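You operate a simulated robot arm through the tools that you are given. There is no shell and no other tool. Be economical: measure what you need, move in short steps, check, and stop when the job is done.

You are at the controls of a simulated robot arm. One attempt, no reset.

JOB
Press home the teal housing's seal; store the housing in the teal box.
Fine: use the seal press, leave its slide out and shut the lid.
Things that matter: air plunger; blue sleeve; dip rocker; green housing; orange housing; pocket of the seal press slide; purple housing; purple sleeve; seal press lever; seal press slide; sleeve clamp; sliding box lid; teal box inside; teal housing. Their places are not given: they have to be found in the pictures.

The check looks at the end state, three seconds after you hand in, the way a careful person would. Anything else that was tipped, shoved, dropped, spilled or broken makes it a failure. A push-on lid holds only when it is set on centred and level and pressed home; a screw cap is set on level and turned clockwise until tight.

ROBOT AND FRAMES
A 7-joint arm with a two-finger parallel gripper, fixed in place. Base frame: the origin is at the foot of the arm, x ahead of it, y to its left, z up; the work surface is at about z = 0. Lengths are in cm, angles in degrees, forces in N, time in s.
With the tool pointing down near the work surface it reaches from about 24 to 62 cm from the base axis. Its first joint turns from -66.0 to 66.0 degrees. Payload 2.6 kg.
Tool frame: the origin (TCP) lies between the finger pads and is the grasp point; the fingertips stand 3 cm ahead of it; z points along the fingers, y is the line along which they close. Largest opening 9.4 cm; finger width 2.8, thickness 1; the body of the gripper, 5 by 9.6 cm, starts 5.5 cm behind the TCP.
Orientation is that of the tool frame in the base frame, as a unit quaternion [x, y, z, w]. With the fingers straight down and closing along the base's y, the tool's x points along the base's -x, its y along +y and its z along -z.

CONTROLS
- The arm moves only by the tool arm_command. Its argument "targets" is a list of rows, each a list of 2 entries, a list of its own where there are three numbers: the shift along the tool's x, y, z in m, then the turn, a rotation vector about the tool's x, y, z in degrees. In form: [[[tx, ty, tz], [rx, ry, rz]], ...]. A call has 1 to 10 rows; each row is the pose to reach, as a shift and turn from the pose commanded when the call began, along the tool's axes at that moment. "jaw" is the opening in per cent of the stroke, from 0 (shut) to 100 (fully open), set as the call begins (left out, the last holds). Each row takes 0.2 s and may step no farther than 5 cm and 8.6 degrees from the row before; otherwise, or with a gripper value out of range, the whole call is refused. A pose out of reach is approached as far as the arm can. The call stops where the force on the tool passes 90 N (or 10 N more than at its start, if that is more) or the arm is blocked; 0.2 s more then pass. The fingers move at their own pace (about 7.2 cm/s each) and stop on an object; they squeeze with about 21 N. The grip force told is the motor's: it shows also when the fingers shut on nothing. Time passes only in rows, and 0.2 s behind the last, so rows that repeat a pose let the fingers close. It gives the time, the measured TCP pose, the force on the tool (base axes), the opening and the grip force at its end, in the units of the frame above (readings bear some noise), with the torque about the TCP (base axes, N m) and any sound that the robot's microphone picked up, and new pictures: "views" is both (left out), scene, wrist or none.
- Cameras (640 x 400 px; columns grow to the right, rows downward): "scene" is fixed at [2.32, 42.2, 57.08]; the picture's right is [-0.87, -0.49, 0.00], its down [-0.24, 0.43, -0.87] and it looks along [0.43, -0.76, -0.50] (base axes); focal length 320 px, centre (320, 200). "wrist" rides on the gripper at [7.6, 1.4, -10.2] in the tool frame; the picture's right is [-0.18, 0.98, 0.00], its down [-0.75, -0.14, -0.64] and it looks along [-0.63, -0.12, 0.77] (tool axes); focal length 243 px, centre (320, 200).
- measure_at(camera, pixels): there is no depth. For up to 12 entries [column, row, z] of the newest picture of that camera ("zoom" is the newest enlarged one), the place [x, y] in the base frame at which the ray of that pixel passes the height z, good to about 0.2 cm. The clock stands still meanwhile.
- zoom(camera, box): a new picture of the part [left, top, right, bottom] of that camera's present view, enlarged. The clock stands still meanwhile.
- hand_in(): hands the job in; it is judged then, once.

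Keep the steps short. Do not move on a guess: measure, check each grasp and each placing, and mend mistakes. In all there are 80 turns and 200 pictures (those below and enlarged ones count). Leave the gripper open and the arm clear of the work at the hand-in unless told otherwise, and finish with a single line.

The tools are called after "Request:" as name(argument=value, ...) on one line, values as JSON. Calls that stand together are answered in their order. arm_command: Moves the arm, as the interface text tells. Its arguments: {"type":"object","properties":{"targets":{"type":"array"},"jaw":{"type":"number"},"views":{"type":"string","enum":["both","scene","wrist","none"]}},"required":["targets"]} The other tools are called the same way: measure_at (camera, pixels) gives the place at which the rays of pixels pass given heights; zoom (camera, box) takes an enlarged picture of a part of a camera's view; hand_in () hands the job in.

At the start:

```text
time_s: 0.0
ee_pos: [29.93, -20.32, 39.11]
tcp_rot: [0.0, 1.0, 0.0, 0.0]
contact_force: [0.8, 1.3, -0.6]
ft_torque: [0.02, -0.02, 0.0]
finger_gap: 9.41
grasp_force: 0.1
```

scene: 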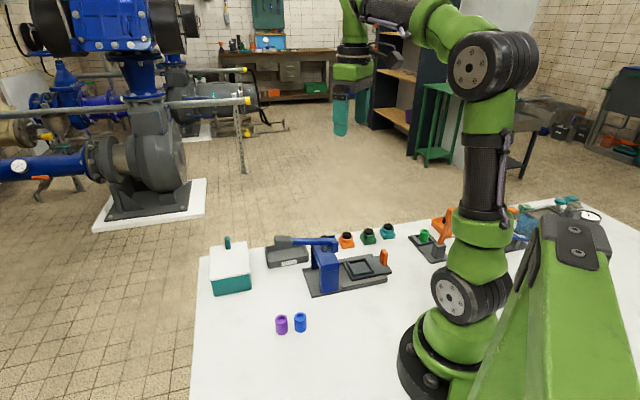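
wrist: 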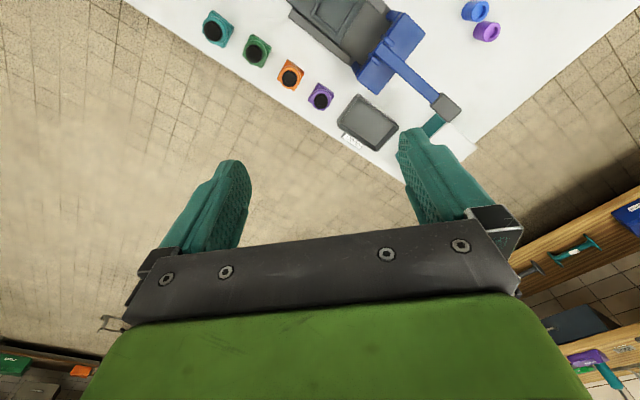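

I see the bench with a blue-lever press, a white-lidded teal box, and housings in a row. I'll enlarge these before measuring.

Request:
zoom(camera="scene", box=[190, 210, 410, 347])

Request:
zoom(camera="scene", box=[390, 180, 630, 330])

Request:
zoom(camera="wrist", box=[180, 0, 500, 200])

```text
2.91 times, centred on (300, 278) of scene
```

zoom: 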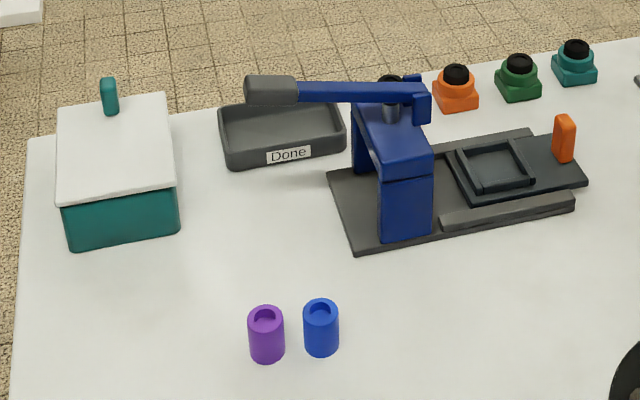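

```text
2.67 times, centred on (510, 255) of scene
```

zoom: 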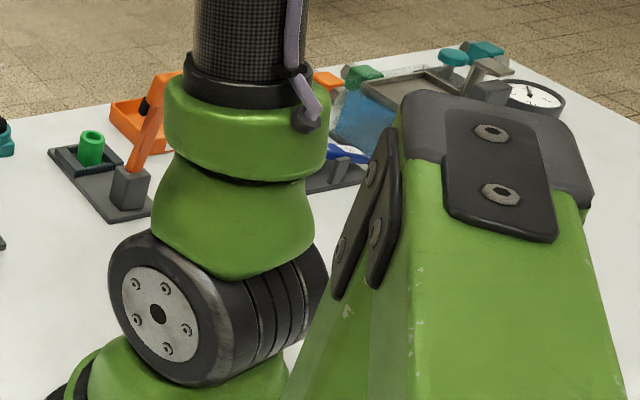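

```text
2.00 times, centred on (340, 100) of wrist
```

zoom: 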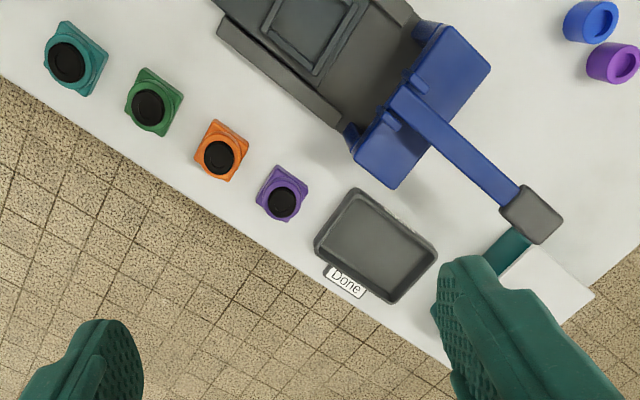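

The housings run (wrist zoom) teal (75,58), green, orange, purple. I'll measure the housings, pocket, press and box from both cameras.

Request:
measure_at(camera="zoom", pixels=[[66, 62, 4], [46, 73, 0], [90, 95, 0], [107, 62, 0], [42, 70, 2], [89, 95, 2], [107, 58, 2], [62, 22, 2], [150, 107, 4], [265, 27, 2], [315, 75, 2], [356, 26, 2]])

Request:
measure_at(camera="scene", pixels=[[381.1, 238.5, 0], [386.2, 227, 4], [347.5, 266.5, 2], [354.8, 279.5, 2], [374, 271.5, 2], [367, 260, 2], [386.5, 266, 1.5], [383.5, 251, 6], [213.5, 294.5, 0], [252, 289, 0], [251, 273, 8], [209, 248, 8]])

Request:
measure_at(camera="scene", pixels=[[211.5, 278, 8], [249, 243, 8], [226, 237, 10], [228, 247, 8], [302, 271, 1], [314, 297, 1], [392, 272, 1], [372, 256, 1], [275, 241, 12], [292, 242, 12], [321, 292, 0], [338, 290, 0]])

```text
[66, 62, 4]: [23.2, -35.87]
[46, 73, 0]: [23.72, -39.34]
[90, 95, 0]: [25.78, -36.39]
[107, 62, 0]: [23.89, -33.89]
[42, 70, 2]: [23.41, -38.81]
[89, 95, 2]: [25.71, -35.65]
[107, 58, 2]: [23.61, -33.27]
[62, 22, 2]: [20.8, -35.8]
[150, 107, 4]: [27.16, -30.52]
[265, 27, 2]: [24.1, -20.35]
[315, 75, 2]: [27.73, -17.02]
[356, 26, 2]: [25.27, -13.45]
```

```text
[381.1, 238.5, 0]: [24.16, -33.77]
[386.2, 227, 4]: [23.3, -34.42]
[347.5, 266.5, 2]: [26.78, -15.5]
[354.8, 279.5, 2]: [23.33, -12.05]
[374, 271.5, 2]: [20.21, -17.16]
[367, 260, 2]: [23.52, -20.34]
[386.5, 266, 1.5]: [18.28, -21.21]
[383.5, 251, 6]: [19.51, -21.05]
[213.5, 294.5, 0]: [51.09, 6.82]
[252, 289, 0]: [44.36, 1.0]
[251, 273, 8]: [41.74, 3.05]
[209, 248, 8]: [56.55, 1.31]
```

```text
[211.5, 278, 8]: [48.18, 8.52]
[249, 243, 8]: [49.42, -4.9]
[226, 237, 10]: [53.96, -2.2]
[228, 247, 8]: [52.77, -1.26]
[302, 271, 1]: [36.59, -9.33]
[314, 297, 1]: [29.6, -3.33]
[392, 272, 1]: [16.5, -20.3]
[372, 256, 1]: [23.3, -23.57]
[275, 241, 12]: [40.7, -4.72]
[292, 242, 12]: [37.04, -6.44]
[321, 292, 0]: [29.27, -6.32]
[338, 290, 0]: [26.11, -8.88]
```

Teal housing is near (23.5,-36), pocket near (23.4,-16.3), slide axis roughly 50–55°. I'll hover 18 cm above the teal housing to see it from the wrist.

Request:
arm_command(targets=[[[0.01, -0.025, 0.035], [0, 0, 0]], [[0.02, -0.05, 0.07], [0, 0, 0]], [[0.03, -0.075, 0.105], [0, 0, 0]], [[0.04, -0.1, 0.14], [0, 0, 0]], [[0.05, -0.125, 0.17], [0, 0, 0]], [[0.06, -0.15, 0.2], [0, 0, 0]], [[0.064, -0.155, 0.21], [0, 0, 0]]], jaw=100)

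```text
time_s: 1.6
ee_pos: [23.51, -35.86, 18.17]
tcp_rot: [0.0, 1.0, 0.0, 0.001]
contact_force: [-0.4, -0.5, 0.5]
ft_torque: [0.0, 0.02, 0.01]
finger_gap: 9.39
grasp_force: 0.0
```

scene: 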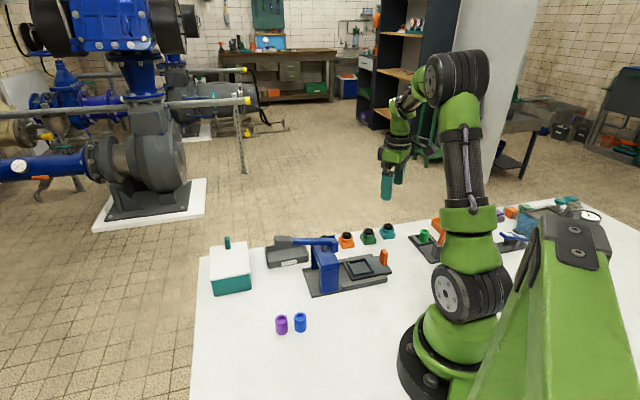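
wrist: 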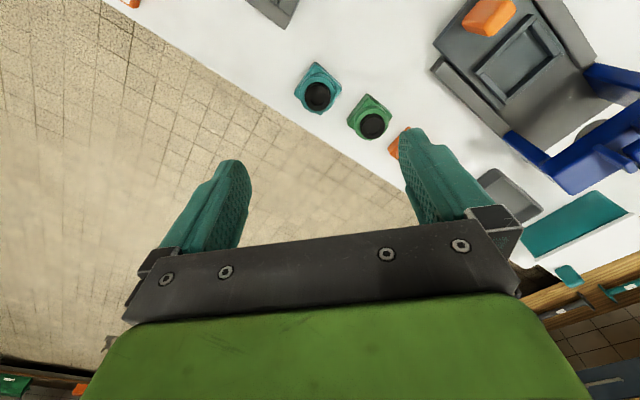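

Request:
zoom(camera="wrist", box=[270, 50, 430, 150])

Request:
zoom(camera="wrist", box=[420, 0, 640, 137])

```text
4.00 times, centred on (350, 100) of wrist
```

zoom: 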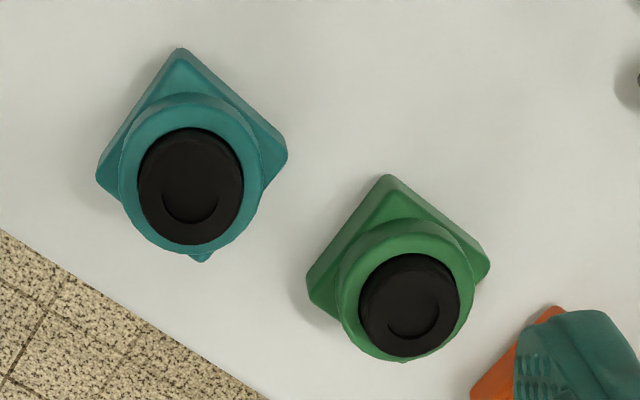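

```text
2.91 times, centred on (530, 68) of wrist
```

zoom: 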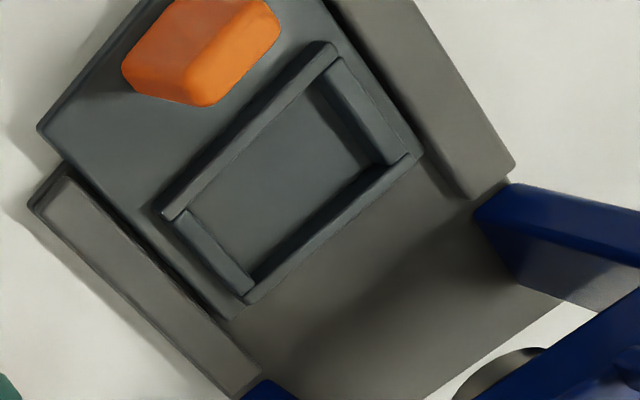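

Measuring the teal housing corners and pocket corners at plausible heights.

Request:
measure_at(camera="wrist", pixels=[[315.5, 62, 1.5], [341.75, 88.75, 1.5], [294.25, 94.5, 1.5], [321, 115.5, 0], [294.5, 95.5, 0], [341.5, 91, 0], [317.5, 97, 5], [317.5, 97, 4]])

Request:
measure_at(camera="zoom", pixels=[[180, 215, 2], [325, 70, 2], [405, 155, 2], [250, 292, 2], [190, 212, 1], [310, 90, 1], [385, 160, 1], [250, 285, 1], [200, 100, 3], [38, 130, 1.5], [235, 315, 1.5], [422, 150, 2]])

Request:
measure_at(camera="scene", pixels=[[388.3, 223.3, 4], [388.3, 223.3, 5], [388.3, 223.3, 6]])

```text
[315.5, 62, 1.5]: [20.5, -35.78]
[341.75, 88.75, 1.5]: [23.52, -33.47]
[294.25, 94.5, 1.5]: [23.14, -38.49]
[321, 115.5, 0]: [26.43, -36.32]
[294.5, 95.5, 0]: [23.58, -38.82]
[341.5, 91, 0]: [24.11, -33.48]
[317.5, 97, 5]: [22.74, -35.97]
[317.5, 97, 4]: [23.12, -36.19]
```

```text
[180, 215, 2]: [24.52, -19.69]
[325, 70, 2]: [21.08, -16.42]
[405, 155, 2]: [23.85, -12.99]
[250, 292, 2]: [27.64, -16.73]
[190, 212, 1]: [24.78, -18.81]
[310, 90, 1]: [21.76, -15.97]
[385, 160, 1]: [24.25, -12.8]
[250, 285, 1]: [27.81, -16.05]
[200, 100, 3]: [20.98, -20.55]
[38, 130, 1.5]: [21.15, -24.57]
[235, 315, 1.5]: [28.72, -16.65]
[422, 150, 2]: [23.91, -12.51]
```

```text
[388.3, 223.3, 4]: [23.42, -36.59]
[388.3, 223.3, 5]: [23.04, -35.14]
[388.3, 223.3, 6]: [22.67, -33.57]
```

The teal base is a ~3.8 cm square with sides at about 41°/-49°, centred near (23.2,-36.0). I'll turn the gripper +41° in base yaw (so it closes along -49°, clear of the green housing) and come lower for a check.

Request:
arm_command(targets=[[[0.001, 0, 0.01], [0, 0, -8.2]], [[0.002, 0, 0.02], [0, 0, -16.4]], [[0.003, -0.001, 0.03], [0, 0, -24.6]], [[0.003, -0.001, 0.04], [0, 0, -32.8]], [[0.003, -0.001, 0.06], [0, 0, -41]]], views="wrist")

```text
time_s: 2.8
ee_pos: [23.14, -35.79, 12.05]
tcp_rot: [-0.352, 0.936, 0.0, 0.0]
contact_force: [0.1, -0.2, -0.2]
ft_torque: [0.0, 0.01, -0.01]
finger_gap: 9.41
grasp_force: 0.0
```

wrist: 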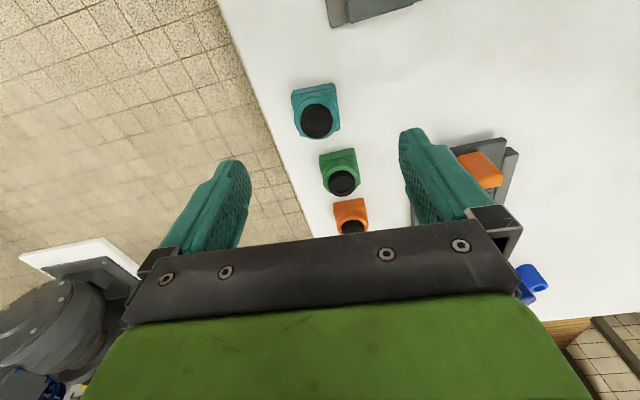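

Request:
zoom(camera="wrist", box=[256, 60, 384, 140])

```text
5.00 times, centred on (320, 100) of wrist
```

zoom: 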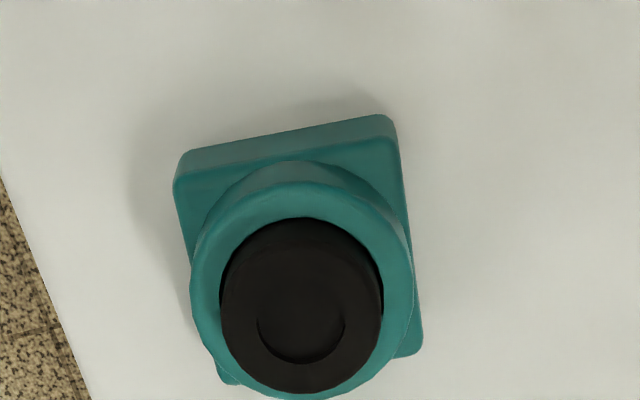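

Request:
measure_at(camera="zoom", pixels=[[183, 152, 0], [385, 114, 0], [177, 185, 1], [398, 143, 1], [422, 350, 1], [232, 384, 1], [302, 305, 4], [302, 305, 4.5], [300, 280, 3], [422, 350, 0.5], [192, 300, 3], [410, 270, 3]])

Request:
zoom(camera="scene", box=[364, 215, 412, 245])

```text
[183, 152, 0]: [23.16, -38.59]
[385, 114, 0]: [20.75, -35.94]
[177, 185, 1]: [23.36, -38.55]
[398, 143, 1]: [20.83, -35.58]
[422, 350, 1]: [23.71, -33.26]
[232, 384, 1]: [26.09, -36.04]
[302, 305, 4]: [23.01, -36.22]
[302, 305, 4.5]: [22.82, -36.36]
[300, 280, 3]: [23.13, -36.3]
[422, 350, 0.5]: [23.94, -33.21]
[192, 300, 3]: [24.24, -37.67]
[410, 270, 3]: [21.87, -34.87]
```

```text
13.33 times, centred on (388, 230) of scene
```

zoom: 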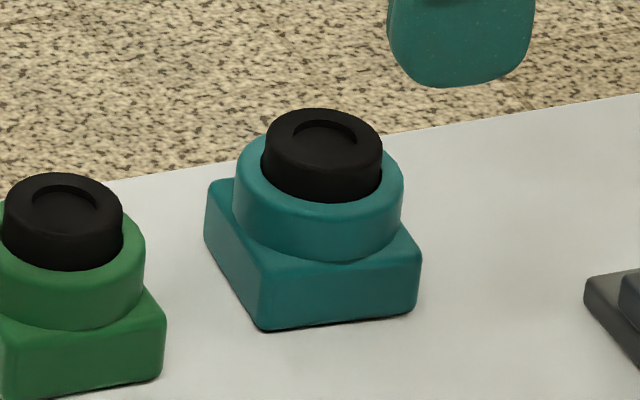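

Base is ~1.5 cm high, collar above, seal sticking up. I go down to TCP z≈4 (tips at 1 cm) with jaw at 70 %, checking before closing.

Request:
arm_command(targets=[[[0.0005, -0.0023, 0.03], [0, 0, 0]], [[0.0005, -0.0023, 0.06], [0, 0, 0]], [[0.0005, -0.0023, 0.075], [0, 0, 0]], [[0.0005, -0.0023, 0.0805], [0, 0, 0]]], jaw=70, views="wrist")

```text
time_s: 3.8
ee_pos: [23.28, -35.91, 4.21]
tcp_rot: [-0.351, 0.936, -0.001, 0.0]
contact_force: [-1.2, 0.2, 0.2]
ft_torque: [-0.01, -0.03, 0.0]
finger_gap: 6.61
grasp_force: 0.2
```

wrist: 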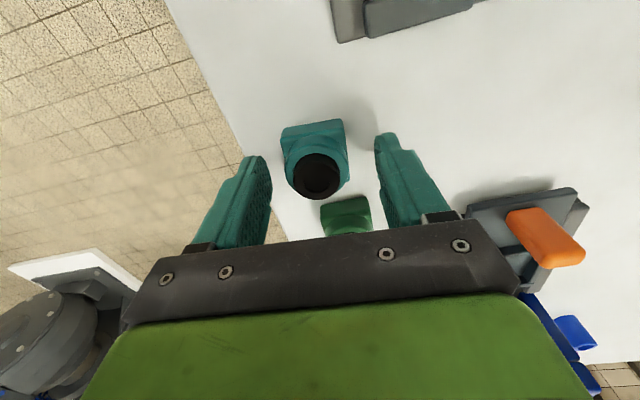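

Request:
measure_at(camera="wrist", pixels=[[317, 177, 3.5], [317, 177, 4], [317, 177, 4.5], [281, 137, 1.5], [343, 121, 1.5], [320, 188, 4.2]])

Request:
zoom(camera="wrist", box=[224, 90, 416, 210])

```text
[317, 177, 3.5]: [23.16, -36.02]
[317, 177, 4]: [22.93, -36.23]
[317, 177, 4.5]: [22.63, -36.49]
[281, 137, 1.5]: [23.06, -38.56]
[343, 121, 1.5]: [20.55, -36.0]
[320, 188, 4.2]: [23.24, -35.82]
```

```text
3.33 times, centred on (320, 150) of wrist
```

zoom: 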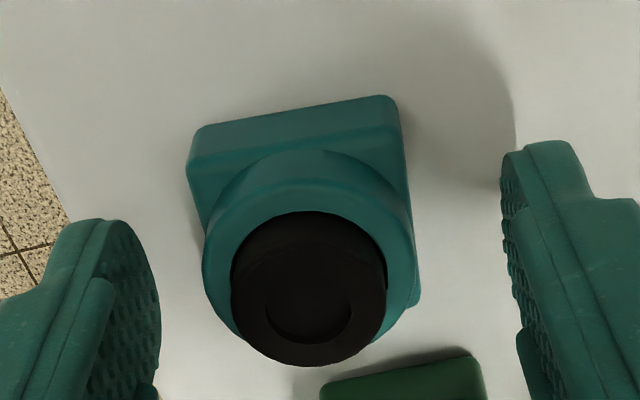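

The housing lies between the pads, centred within 0.15 cm. Closing.

Request:
arm_command(targets=[[[0, 0, 0], [0, 0, 0]], [[0, 0, 0], [0, 0, 0]], [[0, 0, 0], [0, 0, 0]]], jaw=0, views="wrist")

```text
time_s: 4.6
ee_pos: [23.26, -35.91, 4.21]
tcp_rot: [-0.349, 0.937, -0.001, 0.0]
contact_force: [-0.5, -0.3, 0.5]
ft_torque: [0.0, -0.02, -0.02]
finger_gap: 3.77
grasp_force: 21.2
```

wrist: 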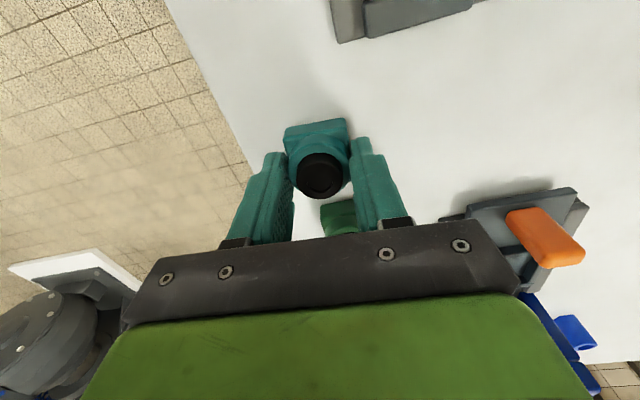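

Held (gap 3.77). Lifting, then carrying over the pocket at height for measuring.

Request:
arm_command(targets=[[[0, 0, -0.04], [0, 0, 0]], [[0, 0, -0.08], [0, 0, 0]], [[0, 0, -0.12], [0, 0, 0]], [[-0.028, 0.03, -0.13], [0, 0, 0]], [[-0.055, 0.06, -0.13], [0, 0, 0]], [[-0.083, 0.09, -0.13], [0, 0, 0]], [[-0.11, 0.118, -0.13], [0, 0, 0]], [[-0.137, 0.142, -0.13], [0, 0, 0]]])

```text
time_s: 6.4
ee_pos: [24.6, -16.16, 17.02]
tcp_rot: [-0.351, 0.936, 0.001, 0.001]
contact_force: [0.2, -0.3, -1.2]
ft_torque: [-0.03, -0.01, -0.05]
finger_gap: 3.75
grasp_force: 20.6
```

scene: 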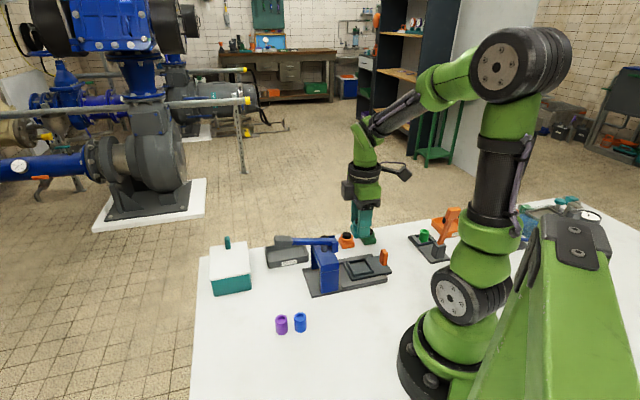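
wrist: 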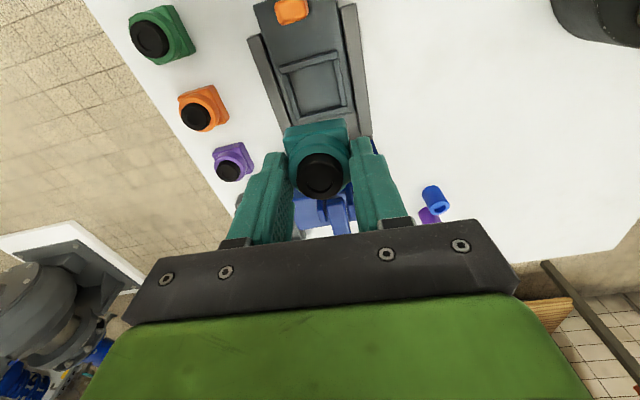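

Request:
zoom(camera="wrist", box=[240, 0, 400, 100])

Request:
zoom(camera="wrist", box=[272, 40, 368, 130])

Request:
zoom(camera="scene", box=[268, 220, 396, 300])

```text
4.00 times, centred on (320, 50) of wrist
```

zoom: 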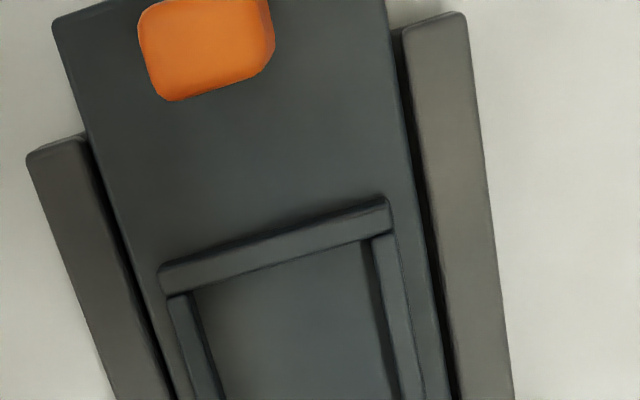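

```text
4.44 times, centred on (320, 85) of wrist
```

zoom: 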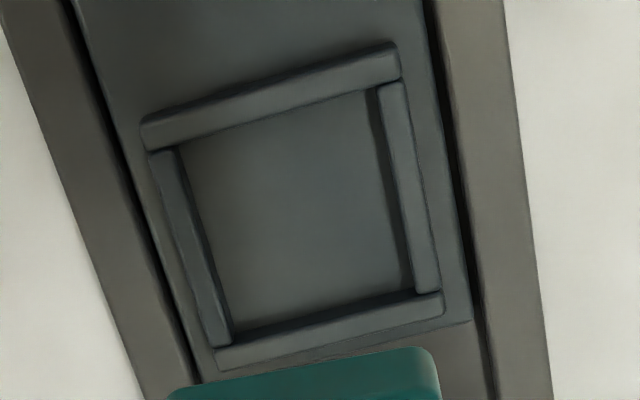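

```text
5.00 times, centred on (332, 260) of scene
```

zoom: 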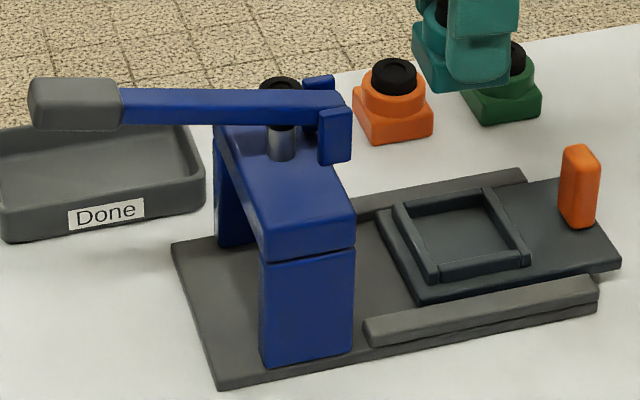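

Now triangulating the frame corners from both cameras.

Request:
measure_at(camera="wrist", pixels=[[279.5, 68.1, 1.5], [337.3, 49.4, 1.5], [347.7, 107.5, 1.5], [296.8, 121.5, 1.5], [279.5, 68.1, 2.5], [337.3, 49.4, 2.5], [347.7, 107.5, 2.5], [296.8, 121.5, 2.5]])

Request:
measure_at(camera="scene", pixels=[[364.6, 257.6, 1.5], [374.2, 271, 1.5], [355.4, 275.6, 1.5], [346.4, 261, 1.5], [364.6, 257.6, 2.5], [374.2, 271, 2.5], [355.4, 275.6, 2.5], [346.4, 261, 2.5]])

Request:
measure_at(camera="wrist", pixels=[[257, 7, 1.5], [336.5, 0, 1.5], [287.6, 73.7, 2.2], [331.5, 61.7, 2.2], [341, 108, 2.2], [297, 116, 2.2], [302, 114, 1.5], [337, 106, 1.5], [292, 75, 1.5], [329, 64, 1.5]])

```text
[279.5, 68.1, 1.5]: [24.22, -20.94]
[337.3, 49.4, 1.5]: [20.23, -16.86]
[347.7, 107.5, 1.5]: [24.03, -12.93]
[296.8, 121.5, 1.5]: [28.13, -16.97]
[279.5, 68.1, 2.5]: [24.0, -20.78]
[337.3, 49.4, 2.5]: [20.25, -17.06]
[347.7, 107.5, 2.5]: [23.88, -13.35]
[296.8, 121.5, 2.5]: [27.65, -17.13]
```

```text
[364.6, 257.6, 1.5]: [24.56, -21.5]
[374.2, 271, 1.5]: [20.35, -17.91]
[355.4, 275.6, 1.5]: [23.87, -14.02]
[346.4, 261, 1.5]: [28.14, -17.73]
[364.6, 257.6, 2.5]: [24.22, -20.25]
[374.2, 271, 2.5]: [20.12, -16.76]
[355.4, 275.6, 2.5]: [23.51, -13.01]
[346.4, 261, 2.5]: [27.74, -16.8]
```

```text
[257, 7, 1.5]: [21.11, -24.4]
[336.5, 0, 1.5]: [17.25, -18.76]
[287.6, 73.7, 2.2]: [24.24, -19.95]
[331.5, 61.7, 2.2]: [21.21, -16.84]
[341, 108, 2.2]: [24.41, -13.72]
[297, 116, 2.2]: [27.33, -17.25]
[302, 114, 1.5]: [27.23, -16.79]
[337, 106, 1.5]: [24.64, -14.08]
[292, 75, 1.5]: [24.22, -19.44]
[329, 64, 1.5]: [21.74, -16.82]
```

Pocket centre ≈ (24.0,-17.0), axis 45°, frame top ≈2.3. Checking how the housing sits relative to the TCP.

Request:
zoom(camera="wrist", box=[256, 110, 384, 210])

```text
4.00 times, centred on (320, 160) of wrist
```

zoom: 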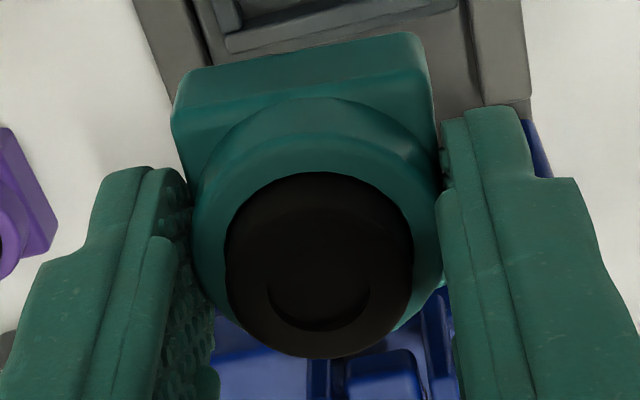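

Request:
measure_at(camera="zoom", pixels=[[172, 110, 14.3], [434, 78, 14.3], [183, 70, 12.8], [418, 32, 12.8], [318, 265, 16.8], [318, 265, 17.2]])

```text
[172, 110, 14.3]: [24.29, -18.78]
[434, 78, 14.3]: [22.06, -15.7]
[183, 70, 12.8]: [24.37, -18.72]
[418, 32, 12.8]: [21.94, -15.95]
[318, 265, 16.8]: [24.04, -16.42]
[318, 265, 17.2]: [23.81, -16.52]
```

Housing is centred in the grip. Aligning to (24.0,-17.0), yaw 45°, and lowering to just above the frame.

Request:
arm_command(targets=[[[0.01, -0.0024, 0.0], [0, 0, -3.9]], [[0.01, -0.0024, 0.04], [0, 0, -3.9]], [[0.01, -0.0024, 0.075], [0, 0, -3.9]], [[0.01, -0.0024, 0.095], [0, 0, -3.9]]])

Request:
zoom(camera="scene", box=[316, 230, 412, 290])

Request:
zoom(camera="wrist", box=[240, 90, 400, 200])

```text
time_s: 7.4
ee_pos: [23.65, -17.24, 7.53]
tcp_rot: [-0.382, 0.924, 0.0, 0.0]
contact_force: [0.5, -0.3, -1.7]
ft_torque: [-0.01, -0.03, 0.02]
finger_gap: 3.76
grasp_force: 20.6
```

scene: 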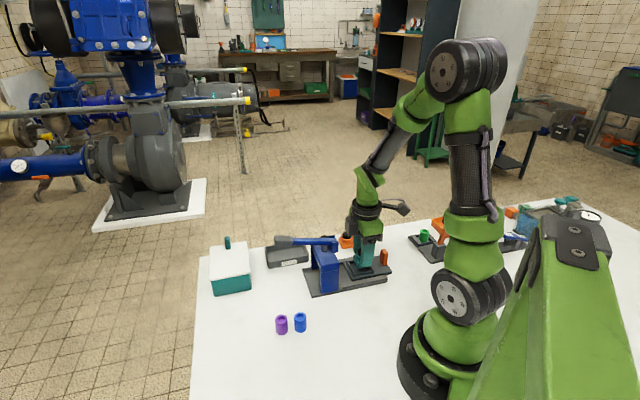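
wrist: 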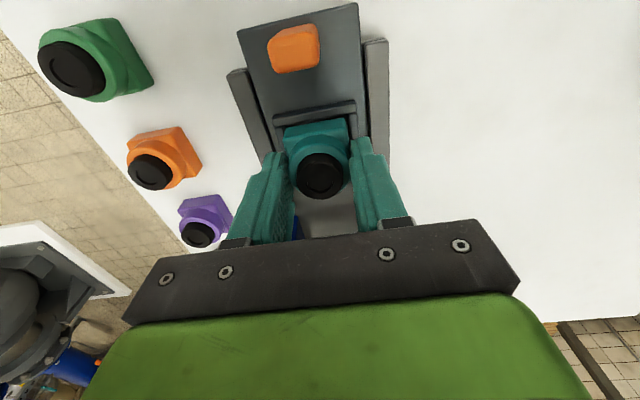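

```text
6.67 times, centred on (364, 260) of scene
```

zoom: 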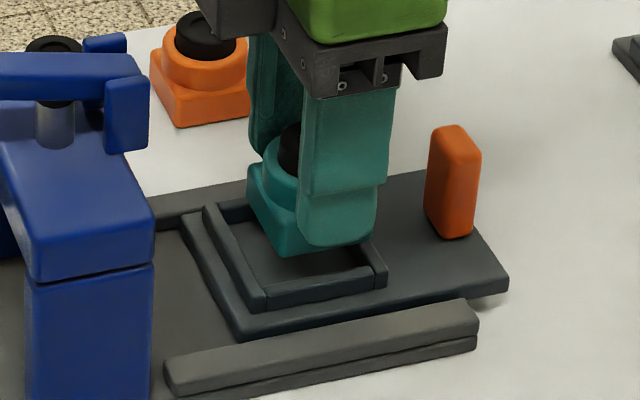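

```text
3.64 times, centred on (320, 145) of wrist
```

zoom: 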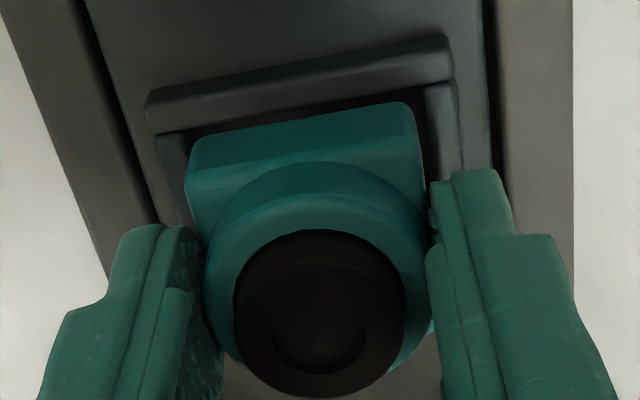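

Measured TCP is slightly short; re-measuring the frame's near bar here versus the housing edge.

Request:
measure_at(camera="zoom", pixels=[[146, 98, 2.3], [446, 38, 2.3], [155, 133, 2.3], [455, 80, 2.3], [188, 178, 4.8], [418, 128, 4.8], [195, 142, 3.3], [405, 103, 3.3], [430, 90, 2.3], [185, 130, 2.3]])

```text
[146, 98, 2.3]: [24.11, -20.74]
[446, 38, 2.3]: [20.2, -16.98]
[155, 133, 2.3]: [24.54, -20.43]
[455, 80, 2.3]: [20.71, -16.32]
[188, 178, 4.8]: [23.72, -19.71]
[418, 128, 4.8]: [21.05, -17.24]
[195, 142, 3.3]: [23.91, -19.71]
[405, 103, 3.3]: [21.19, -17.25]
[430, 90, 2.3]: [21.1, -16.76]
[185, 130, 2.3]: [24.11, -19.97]
```

Needs ~0.27 cm further along the slide axis, ~0.05 laterally. Lowering slowly and watching the force.

Request:
arm_command(targets=[[[-0.0027, -0.0005, 0.0], [0, 0, 0]], [[-0.0027, -0.0005, 0.004], [0, 0, 0]], [[-0.0027, -0.0005, 0.008], [0, 0, 0]], [[-0.0027, -0.0005, 0.01], [0, 0, 0]], [[-0.0027, -0.0005, 0.012], [0, 0, 0]]])

Request:
zoom(camera="scene", box=[316, 230, 412, 290])

Request:
zoom(camera="wrist", box=[240, 90, 400, 200])

```text
time_s: 8.6
ee_pos: [23.91, -17.02, 6.32]
tcp_rot: [-0.383, 0.924, 0.0, 0.0]
contact_force: [0.9, 2.4, -1.0]
ft_torque: [0.0, -0.05, 0.1]
finger_gap: 3.76
grasp_force: 20.5
```

scene: 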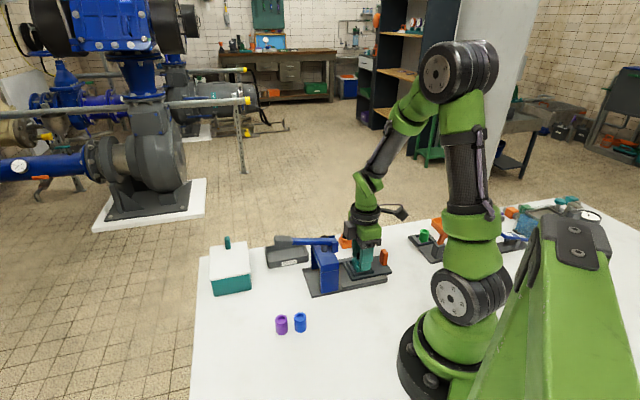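
wrist: 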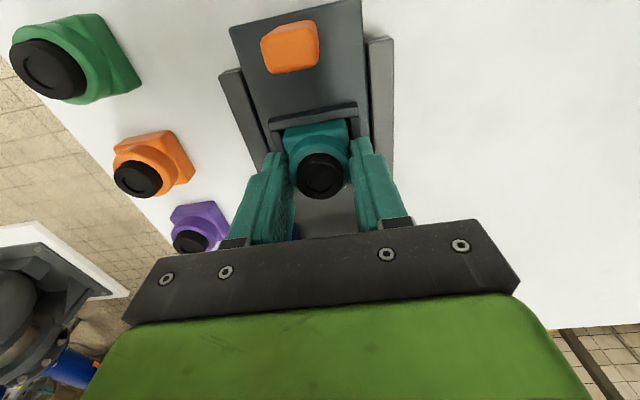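

```text
6.67 times, centred on (364, 260) of scene
```

zoom: 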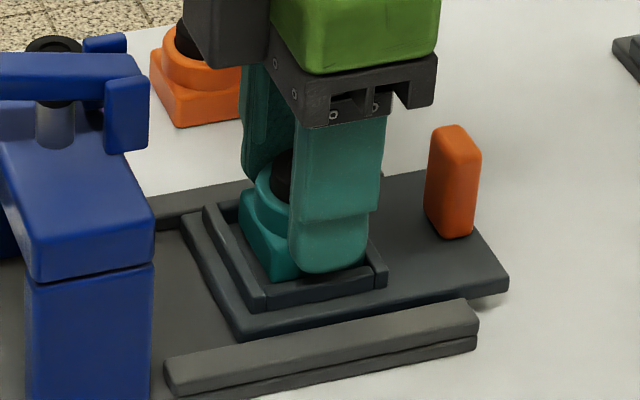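

```text
3.64 times, centred on (320, 145) of wrist
```

zoom: 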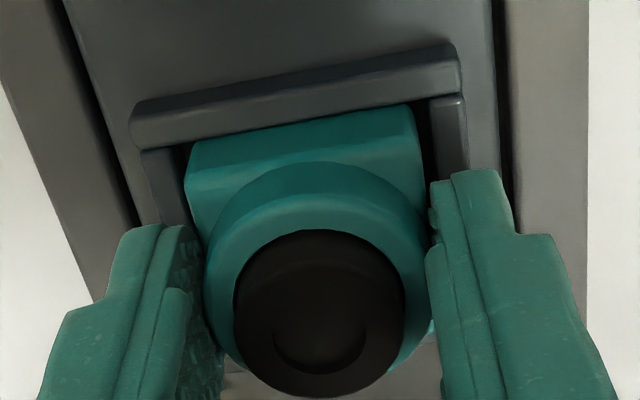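

Well aligned. Lowering the last bit to the pocket floor.

Request:
arm_command(targets=[[[0, 0, 0.002], [0, 0, 0]], [[0, 0, 0.004], [0, 0, 0]], [[0, 0, 0.006], [0, 0, 0]]])

Request:
zoom(camera="scene", box=[316, 230, 412, 290])

Request:
zoom(camera="wrist", box=[240, 90, 400, 200])

```text
time_s: 9.4
ee_pos: [23.99, -17.14, 5.8]
tcp_rot: [-0.382, 0.924, 0.0, 0.001]
contact_force: [-5.0, 5.2, 16.7]
ft_torque: [0.15, 0.14, -0.01]
finger_gap: 3.78
grasp_force: 21.2
```

scene: 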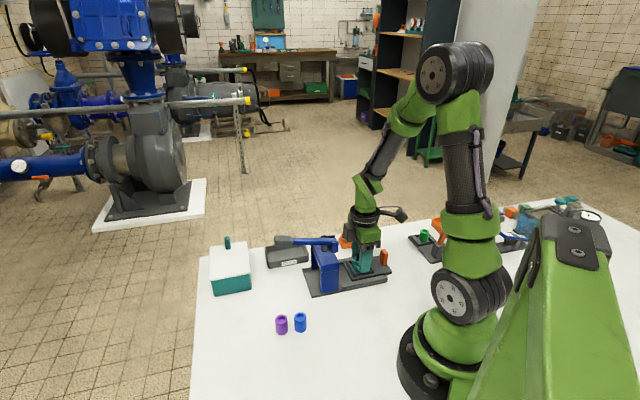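
wrist: 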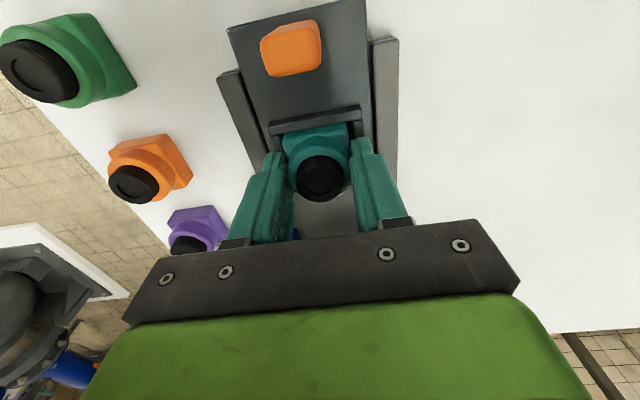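

```text
6.67 times, centred on (364, 260) of scene
```

zoom: 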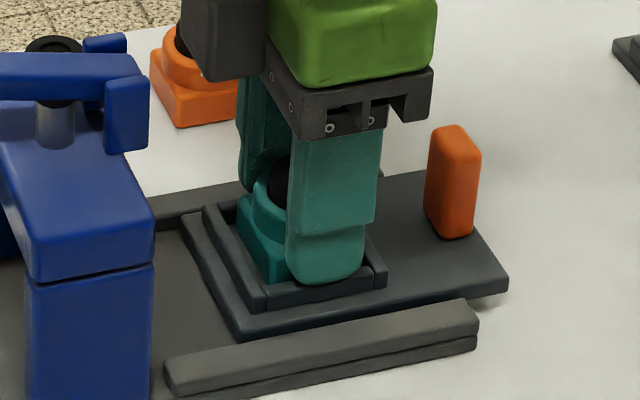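

```text
3.64 times, centred on (320, 145) of wrist
```

zoom: 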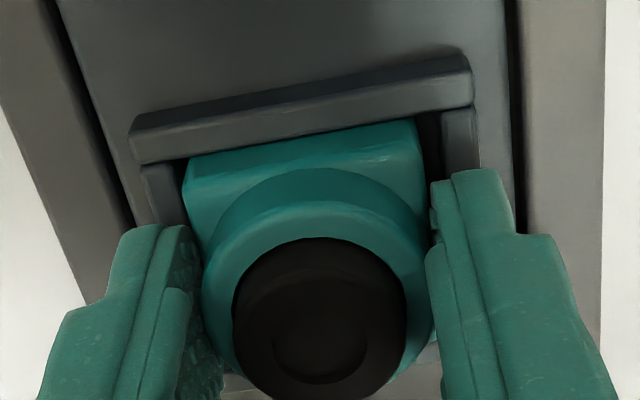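

It's at bottom height 1.6 (below frame top) with a 7 N side push from the left wall. Easing 0.1 cm to the right and pressing slightly.

Request:
arm_command(targets=[[[0, 0.001, -0.001], [0, 0, 0]], [[0, 0.001, 0.0], [0, 0, 0]], [[0, 0.001, 0.001], [0, 0, 0]]], views="wrist")

Request:
zoom(camera="wrist", box=[240, 90, 400, 200])

```text
time_s: 10.2
ee_pos: [23.9, -16.91, 5.7]
tcp_rot: [-0.382, 0.924, 0.0, 0.0]
contact_force: [-7.2, 6.7, 28.9]
ft_torque: [0.26, 0.46, 0.01]
finger_gap: 3.76
grasp_force: 20.9
```

wrist: 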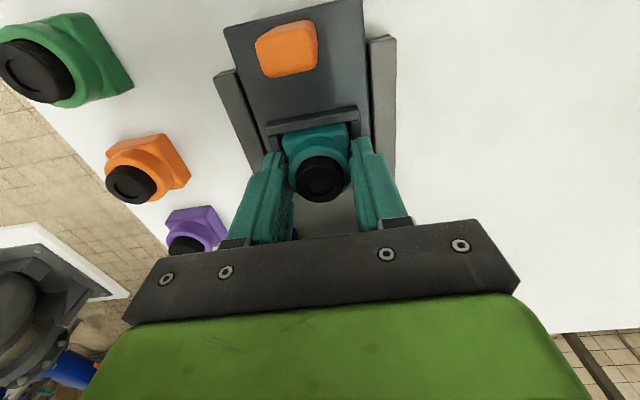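

```text
3.64 times, centred on (320, 145) of wrist
```

zoom: 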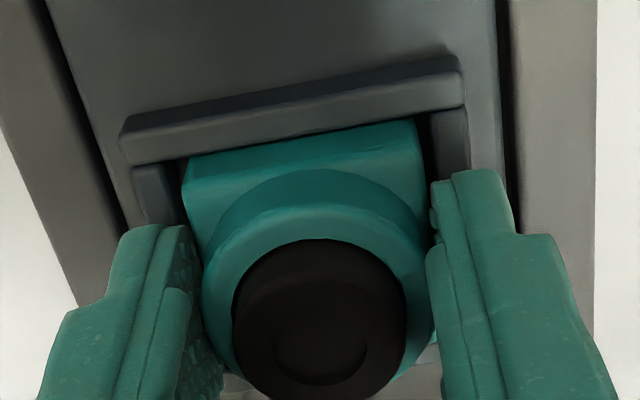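

The force acts under the housing's centre, so it seems to stand on the floor. Unloading slightly and opening to 55 %.

Request:
arm_command(targets=[[[0, -0.0003, -0.0015], [0, 0, 0]], [[0, -0.0003, -0.0015], [0, 0, 0]], [[0, -0.0003, -0.0015], [0, 0, 0]]], jaw=52, views="wrist")

Request:
zoom(camera="wrist", box=[240, 90, 400, 200])

Request:
zoom(camera="scene", box=[316, 230, 412, 290])

```text
time_s: 11.0
ee_pos: [23.74, -16.95, 5.64]
tcp_rot: [-0.382, 0.924, 0.001, -0.001]
contact_force: [0.2, 1.1, 3.1]
ft_torque: [-0.1, -0.09, -0.05]
finger_gap: 4.85
grasp_force: 0.1
```

wrist: 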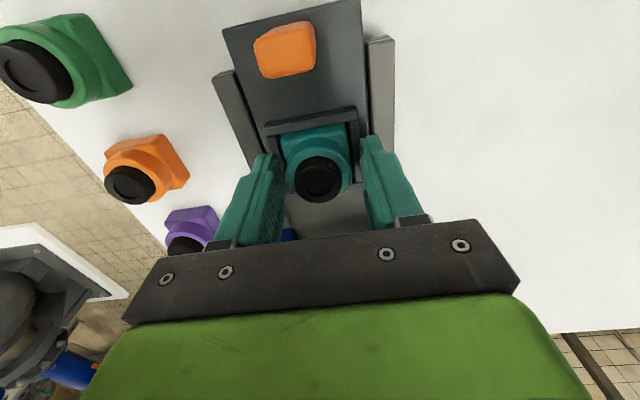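

```text
3.64 times, centred on (320, 145) of wrist
```

zoom: 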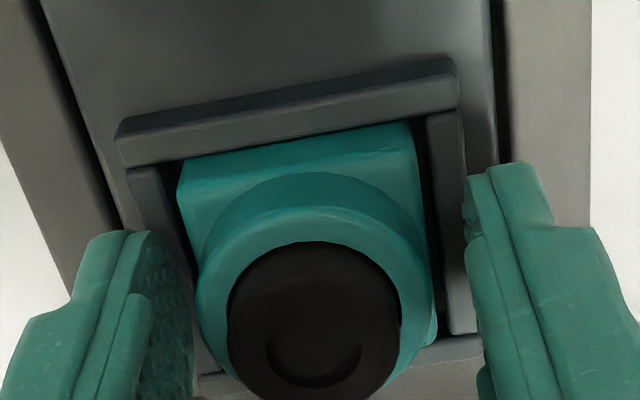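

```text
6.67 times, centred on (364, 260) of scene
```

zoom: 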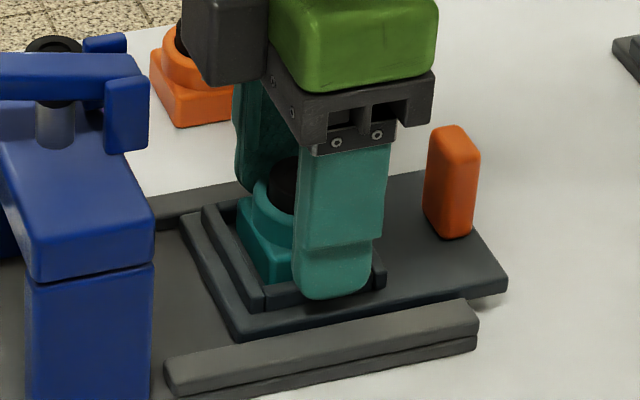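

Housing sits in the pocket. Going straight up and inspecting.

Request:
arm_command(targets=[[[0, 0, -0.02], [0, 0, 0]], [[0, 0, -0.05], [0, 0, 0]], [[0, 0, -0.09], [0, 0, 0]], [[0, 0, -0.12], [0, 0, 0]]])

Request:
zoom(camera="wrist", box=[224, 0, 416, 120])

Request:
zoom(camera="scene", box=[268, 220, 396, 300])

```text
time_s: 12.0
ee_pos: [23.83, -16.79, 17.94]
tcp_rot: [-0.382, 0.924, 0.001, 0.0]
contact_force: [0.6, -0.1, 0.3]
ft_torque: [-0.03, -0.03, 0.04]
finger_gap: 4.89
grasp_force: 0.0
```

scene: 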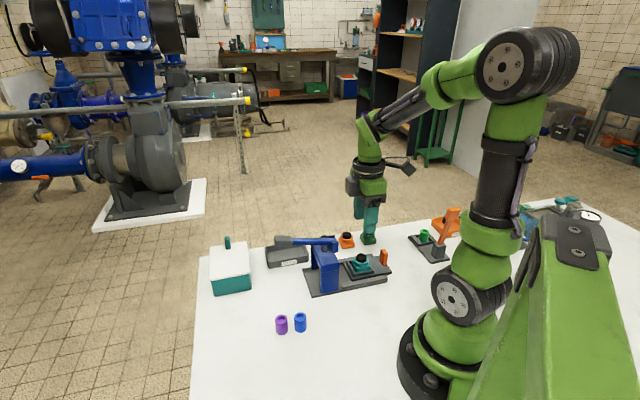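
wrist: 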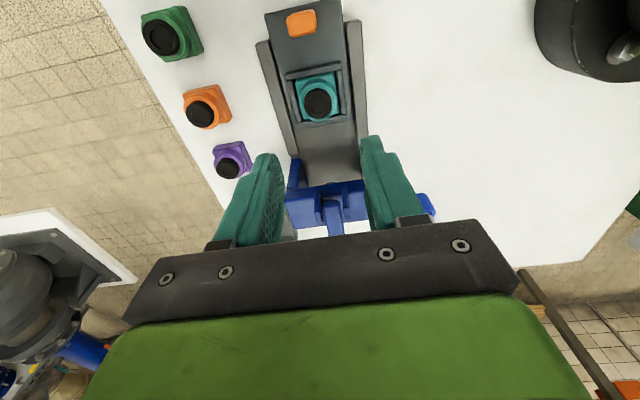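

```text
3.33 times, centred on (320, 60) of wrist
```

zoom: 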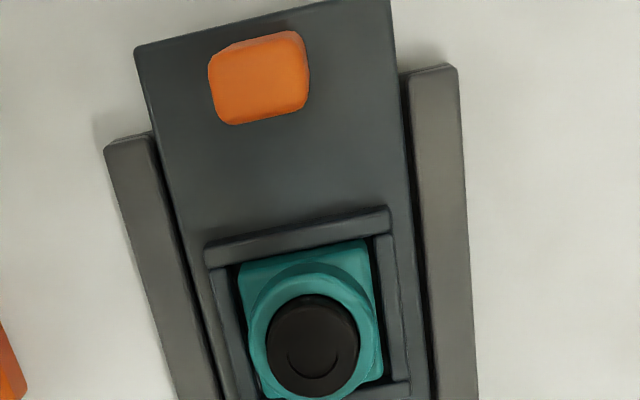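

```text
5.00 times, centred on (332, 260) of scene
```

zoom: 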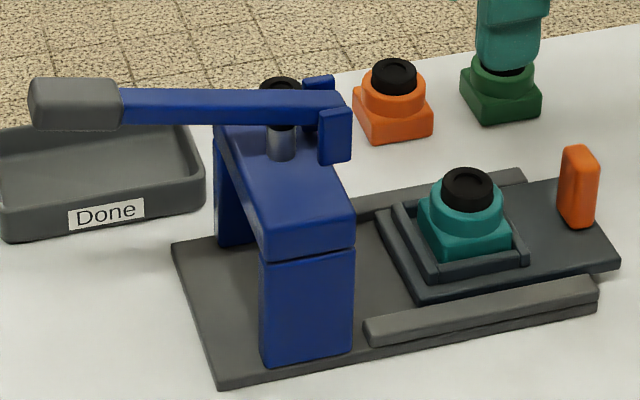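

Housing sits flat in the pocket. Next: the orange slide handle – triangulating it and the press head.

Request:
measure_at(camera="wrist", pixels=[[286.4, 19.5, 5.5], [314, 9.6, 5.5], [317, 31.5, 5.5], [292.4, 37.5, 5.5], [301.7, 23.5, 5], [301.7, 23.5, 6]])

Request:
measure_at(camera="scene", pixels=[[384, 251, 5], [384, 251, 5.5], [384, 251, 6], [384, 265.6, 1.7], [383.4, 249, 6], [339, 269, 8], [322, 273, 8], [339, 269, 9], [322, 273, 9], [324.4, 251, 9], [320, 292, 1], [338.4, 290, 1]])

Request:
measure_at(camera="scene", pixels=[[327, 238, 12], [338, 240, 12], [280, 236, 12], [280, 236, 14], [292, 238, 12], [274, 244, 12], [324.4, 251, 10], [311, 245, 9], [325, 246, 9]])

Request:
zoom(camera="wrist", box=[260, 130, 388, 250])

```text
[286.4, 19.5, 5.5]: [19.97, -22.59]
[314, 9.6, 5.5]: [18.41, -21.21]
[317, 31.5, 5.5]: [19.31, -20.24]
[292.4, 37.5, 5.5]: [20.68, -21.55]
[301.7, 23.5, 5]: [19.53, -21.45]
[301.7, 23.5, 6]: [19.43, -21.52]
```

```text
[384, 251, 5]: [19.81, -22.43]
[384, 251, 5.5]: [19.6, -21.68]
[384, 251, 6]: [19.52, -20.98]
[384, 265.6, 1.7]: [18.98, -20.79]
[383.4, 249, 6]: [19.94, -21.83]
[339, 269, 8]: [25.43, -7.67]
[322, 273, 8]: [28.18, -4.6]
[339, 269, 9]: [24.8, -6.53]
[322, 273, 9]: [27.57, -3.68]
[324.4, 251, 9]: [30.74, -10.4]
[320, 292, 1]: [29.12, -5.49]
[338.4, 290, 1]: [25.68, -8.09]
```

```text
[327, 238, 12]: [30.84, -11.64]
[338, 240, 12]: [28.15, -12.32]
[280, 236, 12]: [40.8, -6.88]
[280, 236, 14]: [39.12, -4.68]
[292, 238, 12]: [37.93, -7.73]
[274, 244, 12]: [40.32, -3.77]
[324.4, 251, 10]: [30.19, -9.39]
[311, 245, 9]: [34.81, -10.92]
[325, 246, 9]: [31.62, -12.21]
```

```text
3.33 times, centred on (324, 190) of wrist
```

zoom: 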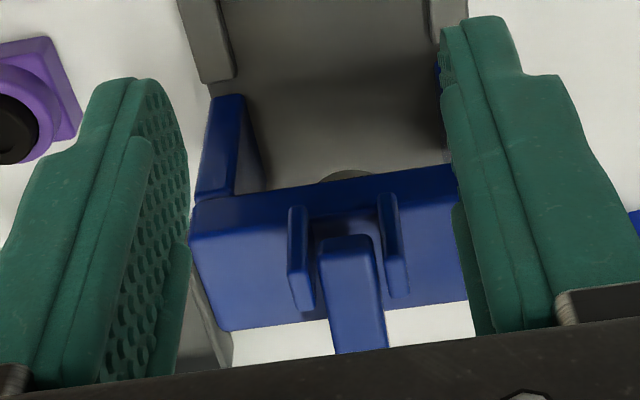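

Handle centre ≈(19.6,-21.4), top ≈5.6, ~2 cm wide; ram axis ~9.5 cm along. I'll straddle the handle with jaw at 40 %.

Request:
arm_command(targets=[[[0.03, -0.001, 0.0], [0, 0, 0]], [[0.0625, -0.0027, 0.0], [0, 0, 0]], [[0.0625, -0.0027, 0.045], [0, 0, 0]], [[0.0625, -0.0027, 0.09], [0, 0, 0]]], jaw=40)

Request:
zoom(camera="wrist", box=[224, 60, 416, 200])

Request:
zoom(camera="scene", box=[324, 220, 420, 280])

```text
time_s: 13.0
ee_pos: [19.38, -21.87, 8.77]
tcp_rot: [-0.382, 0.924, 0.0, 0.0]
contact_force: [-0.7, -0.2, -0.5]
ft_torque: [0.0, -0.01, -0.01]
finger_gap: 3.77
grasp_force: 0.1
```

scene: 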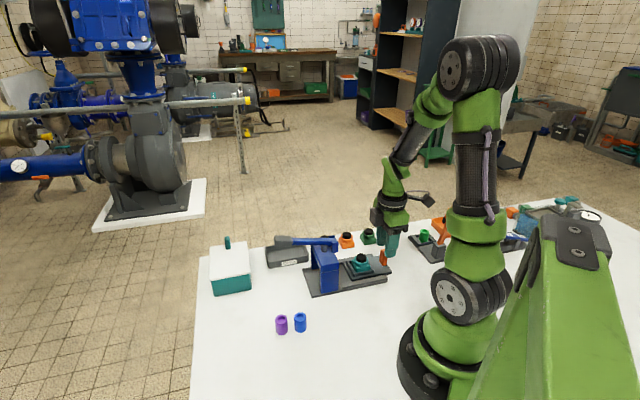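
wrist: 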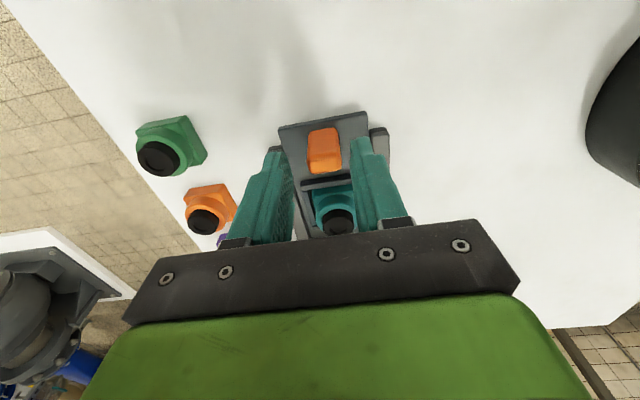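

```text
2.86 times, centred on (320, 130) of wrist
```

zoom: 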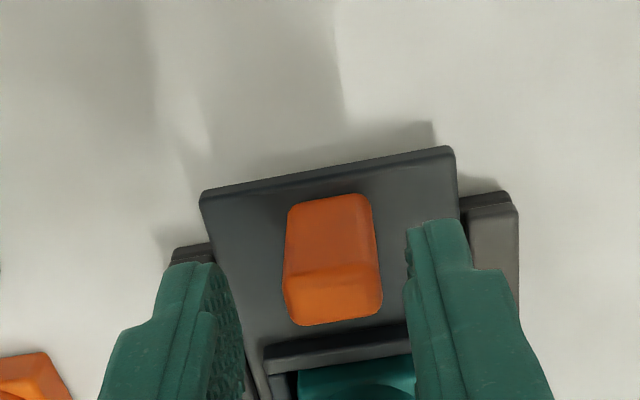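

```text
6.67 times, centred on (372, 250) of scene
```

zoom: 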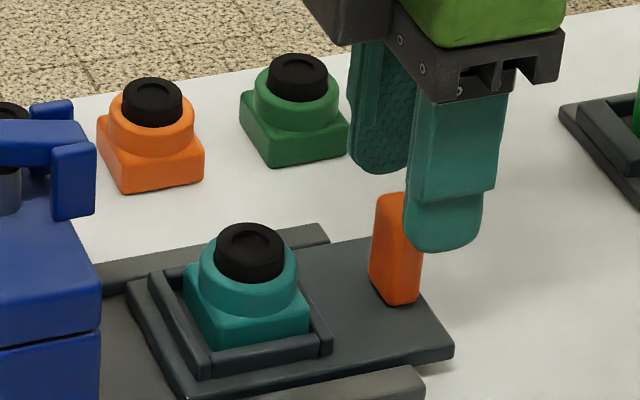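

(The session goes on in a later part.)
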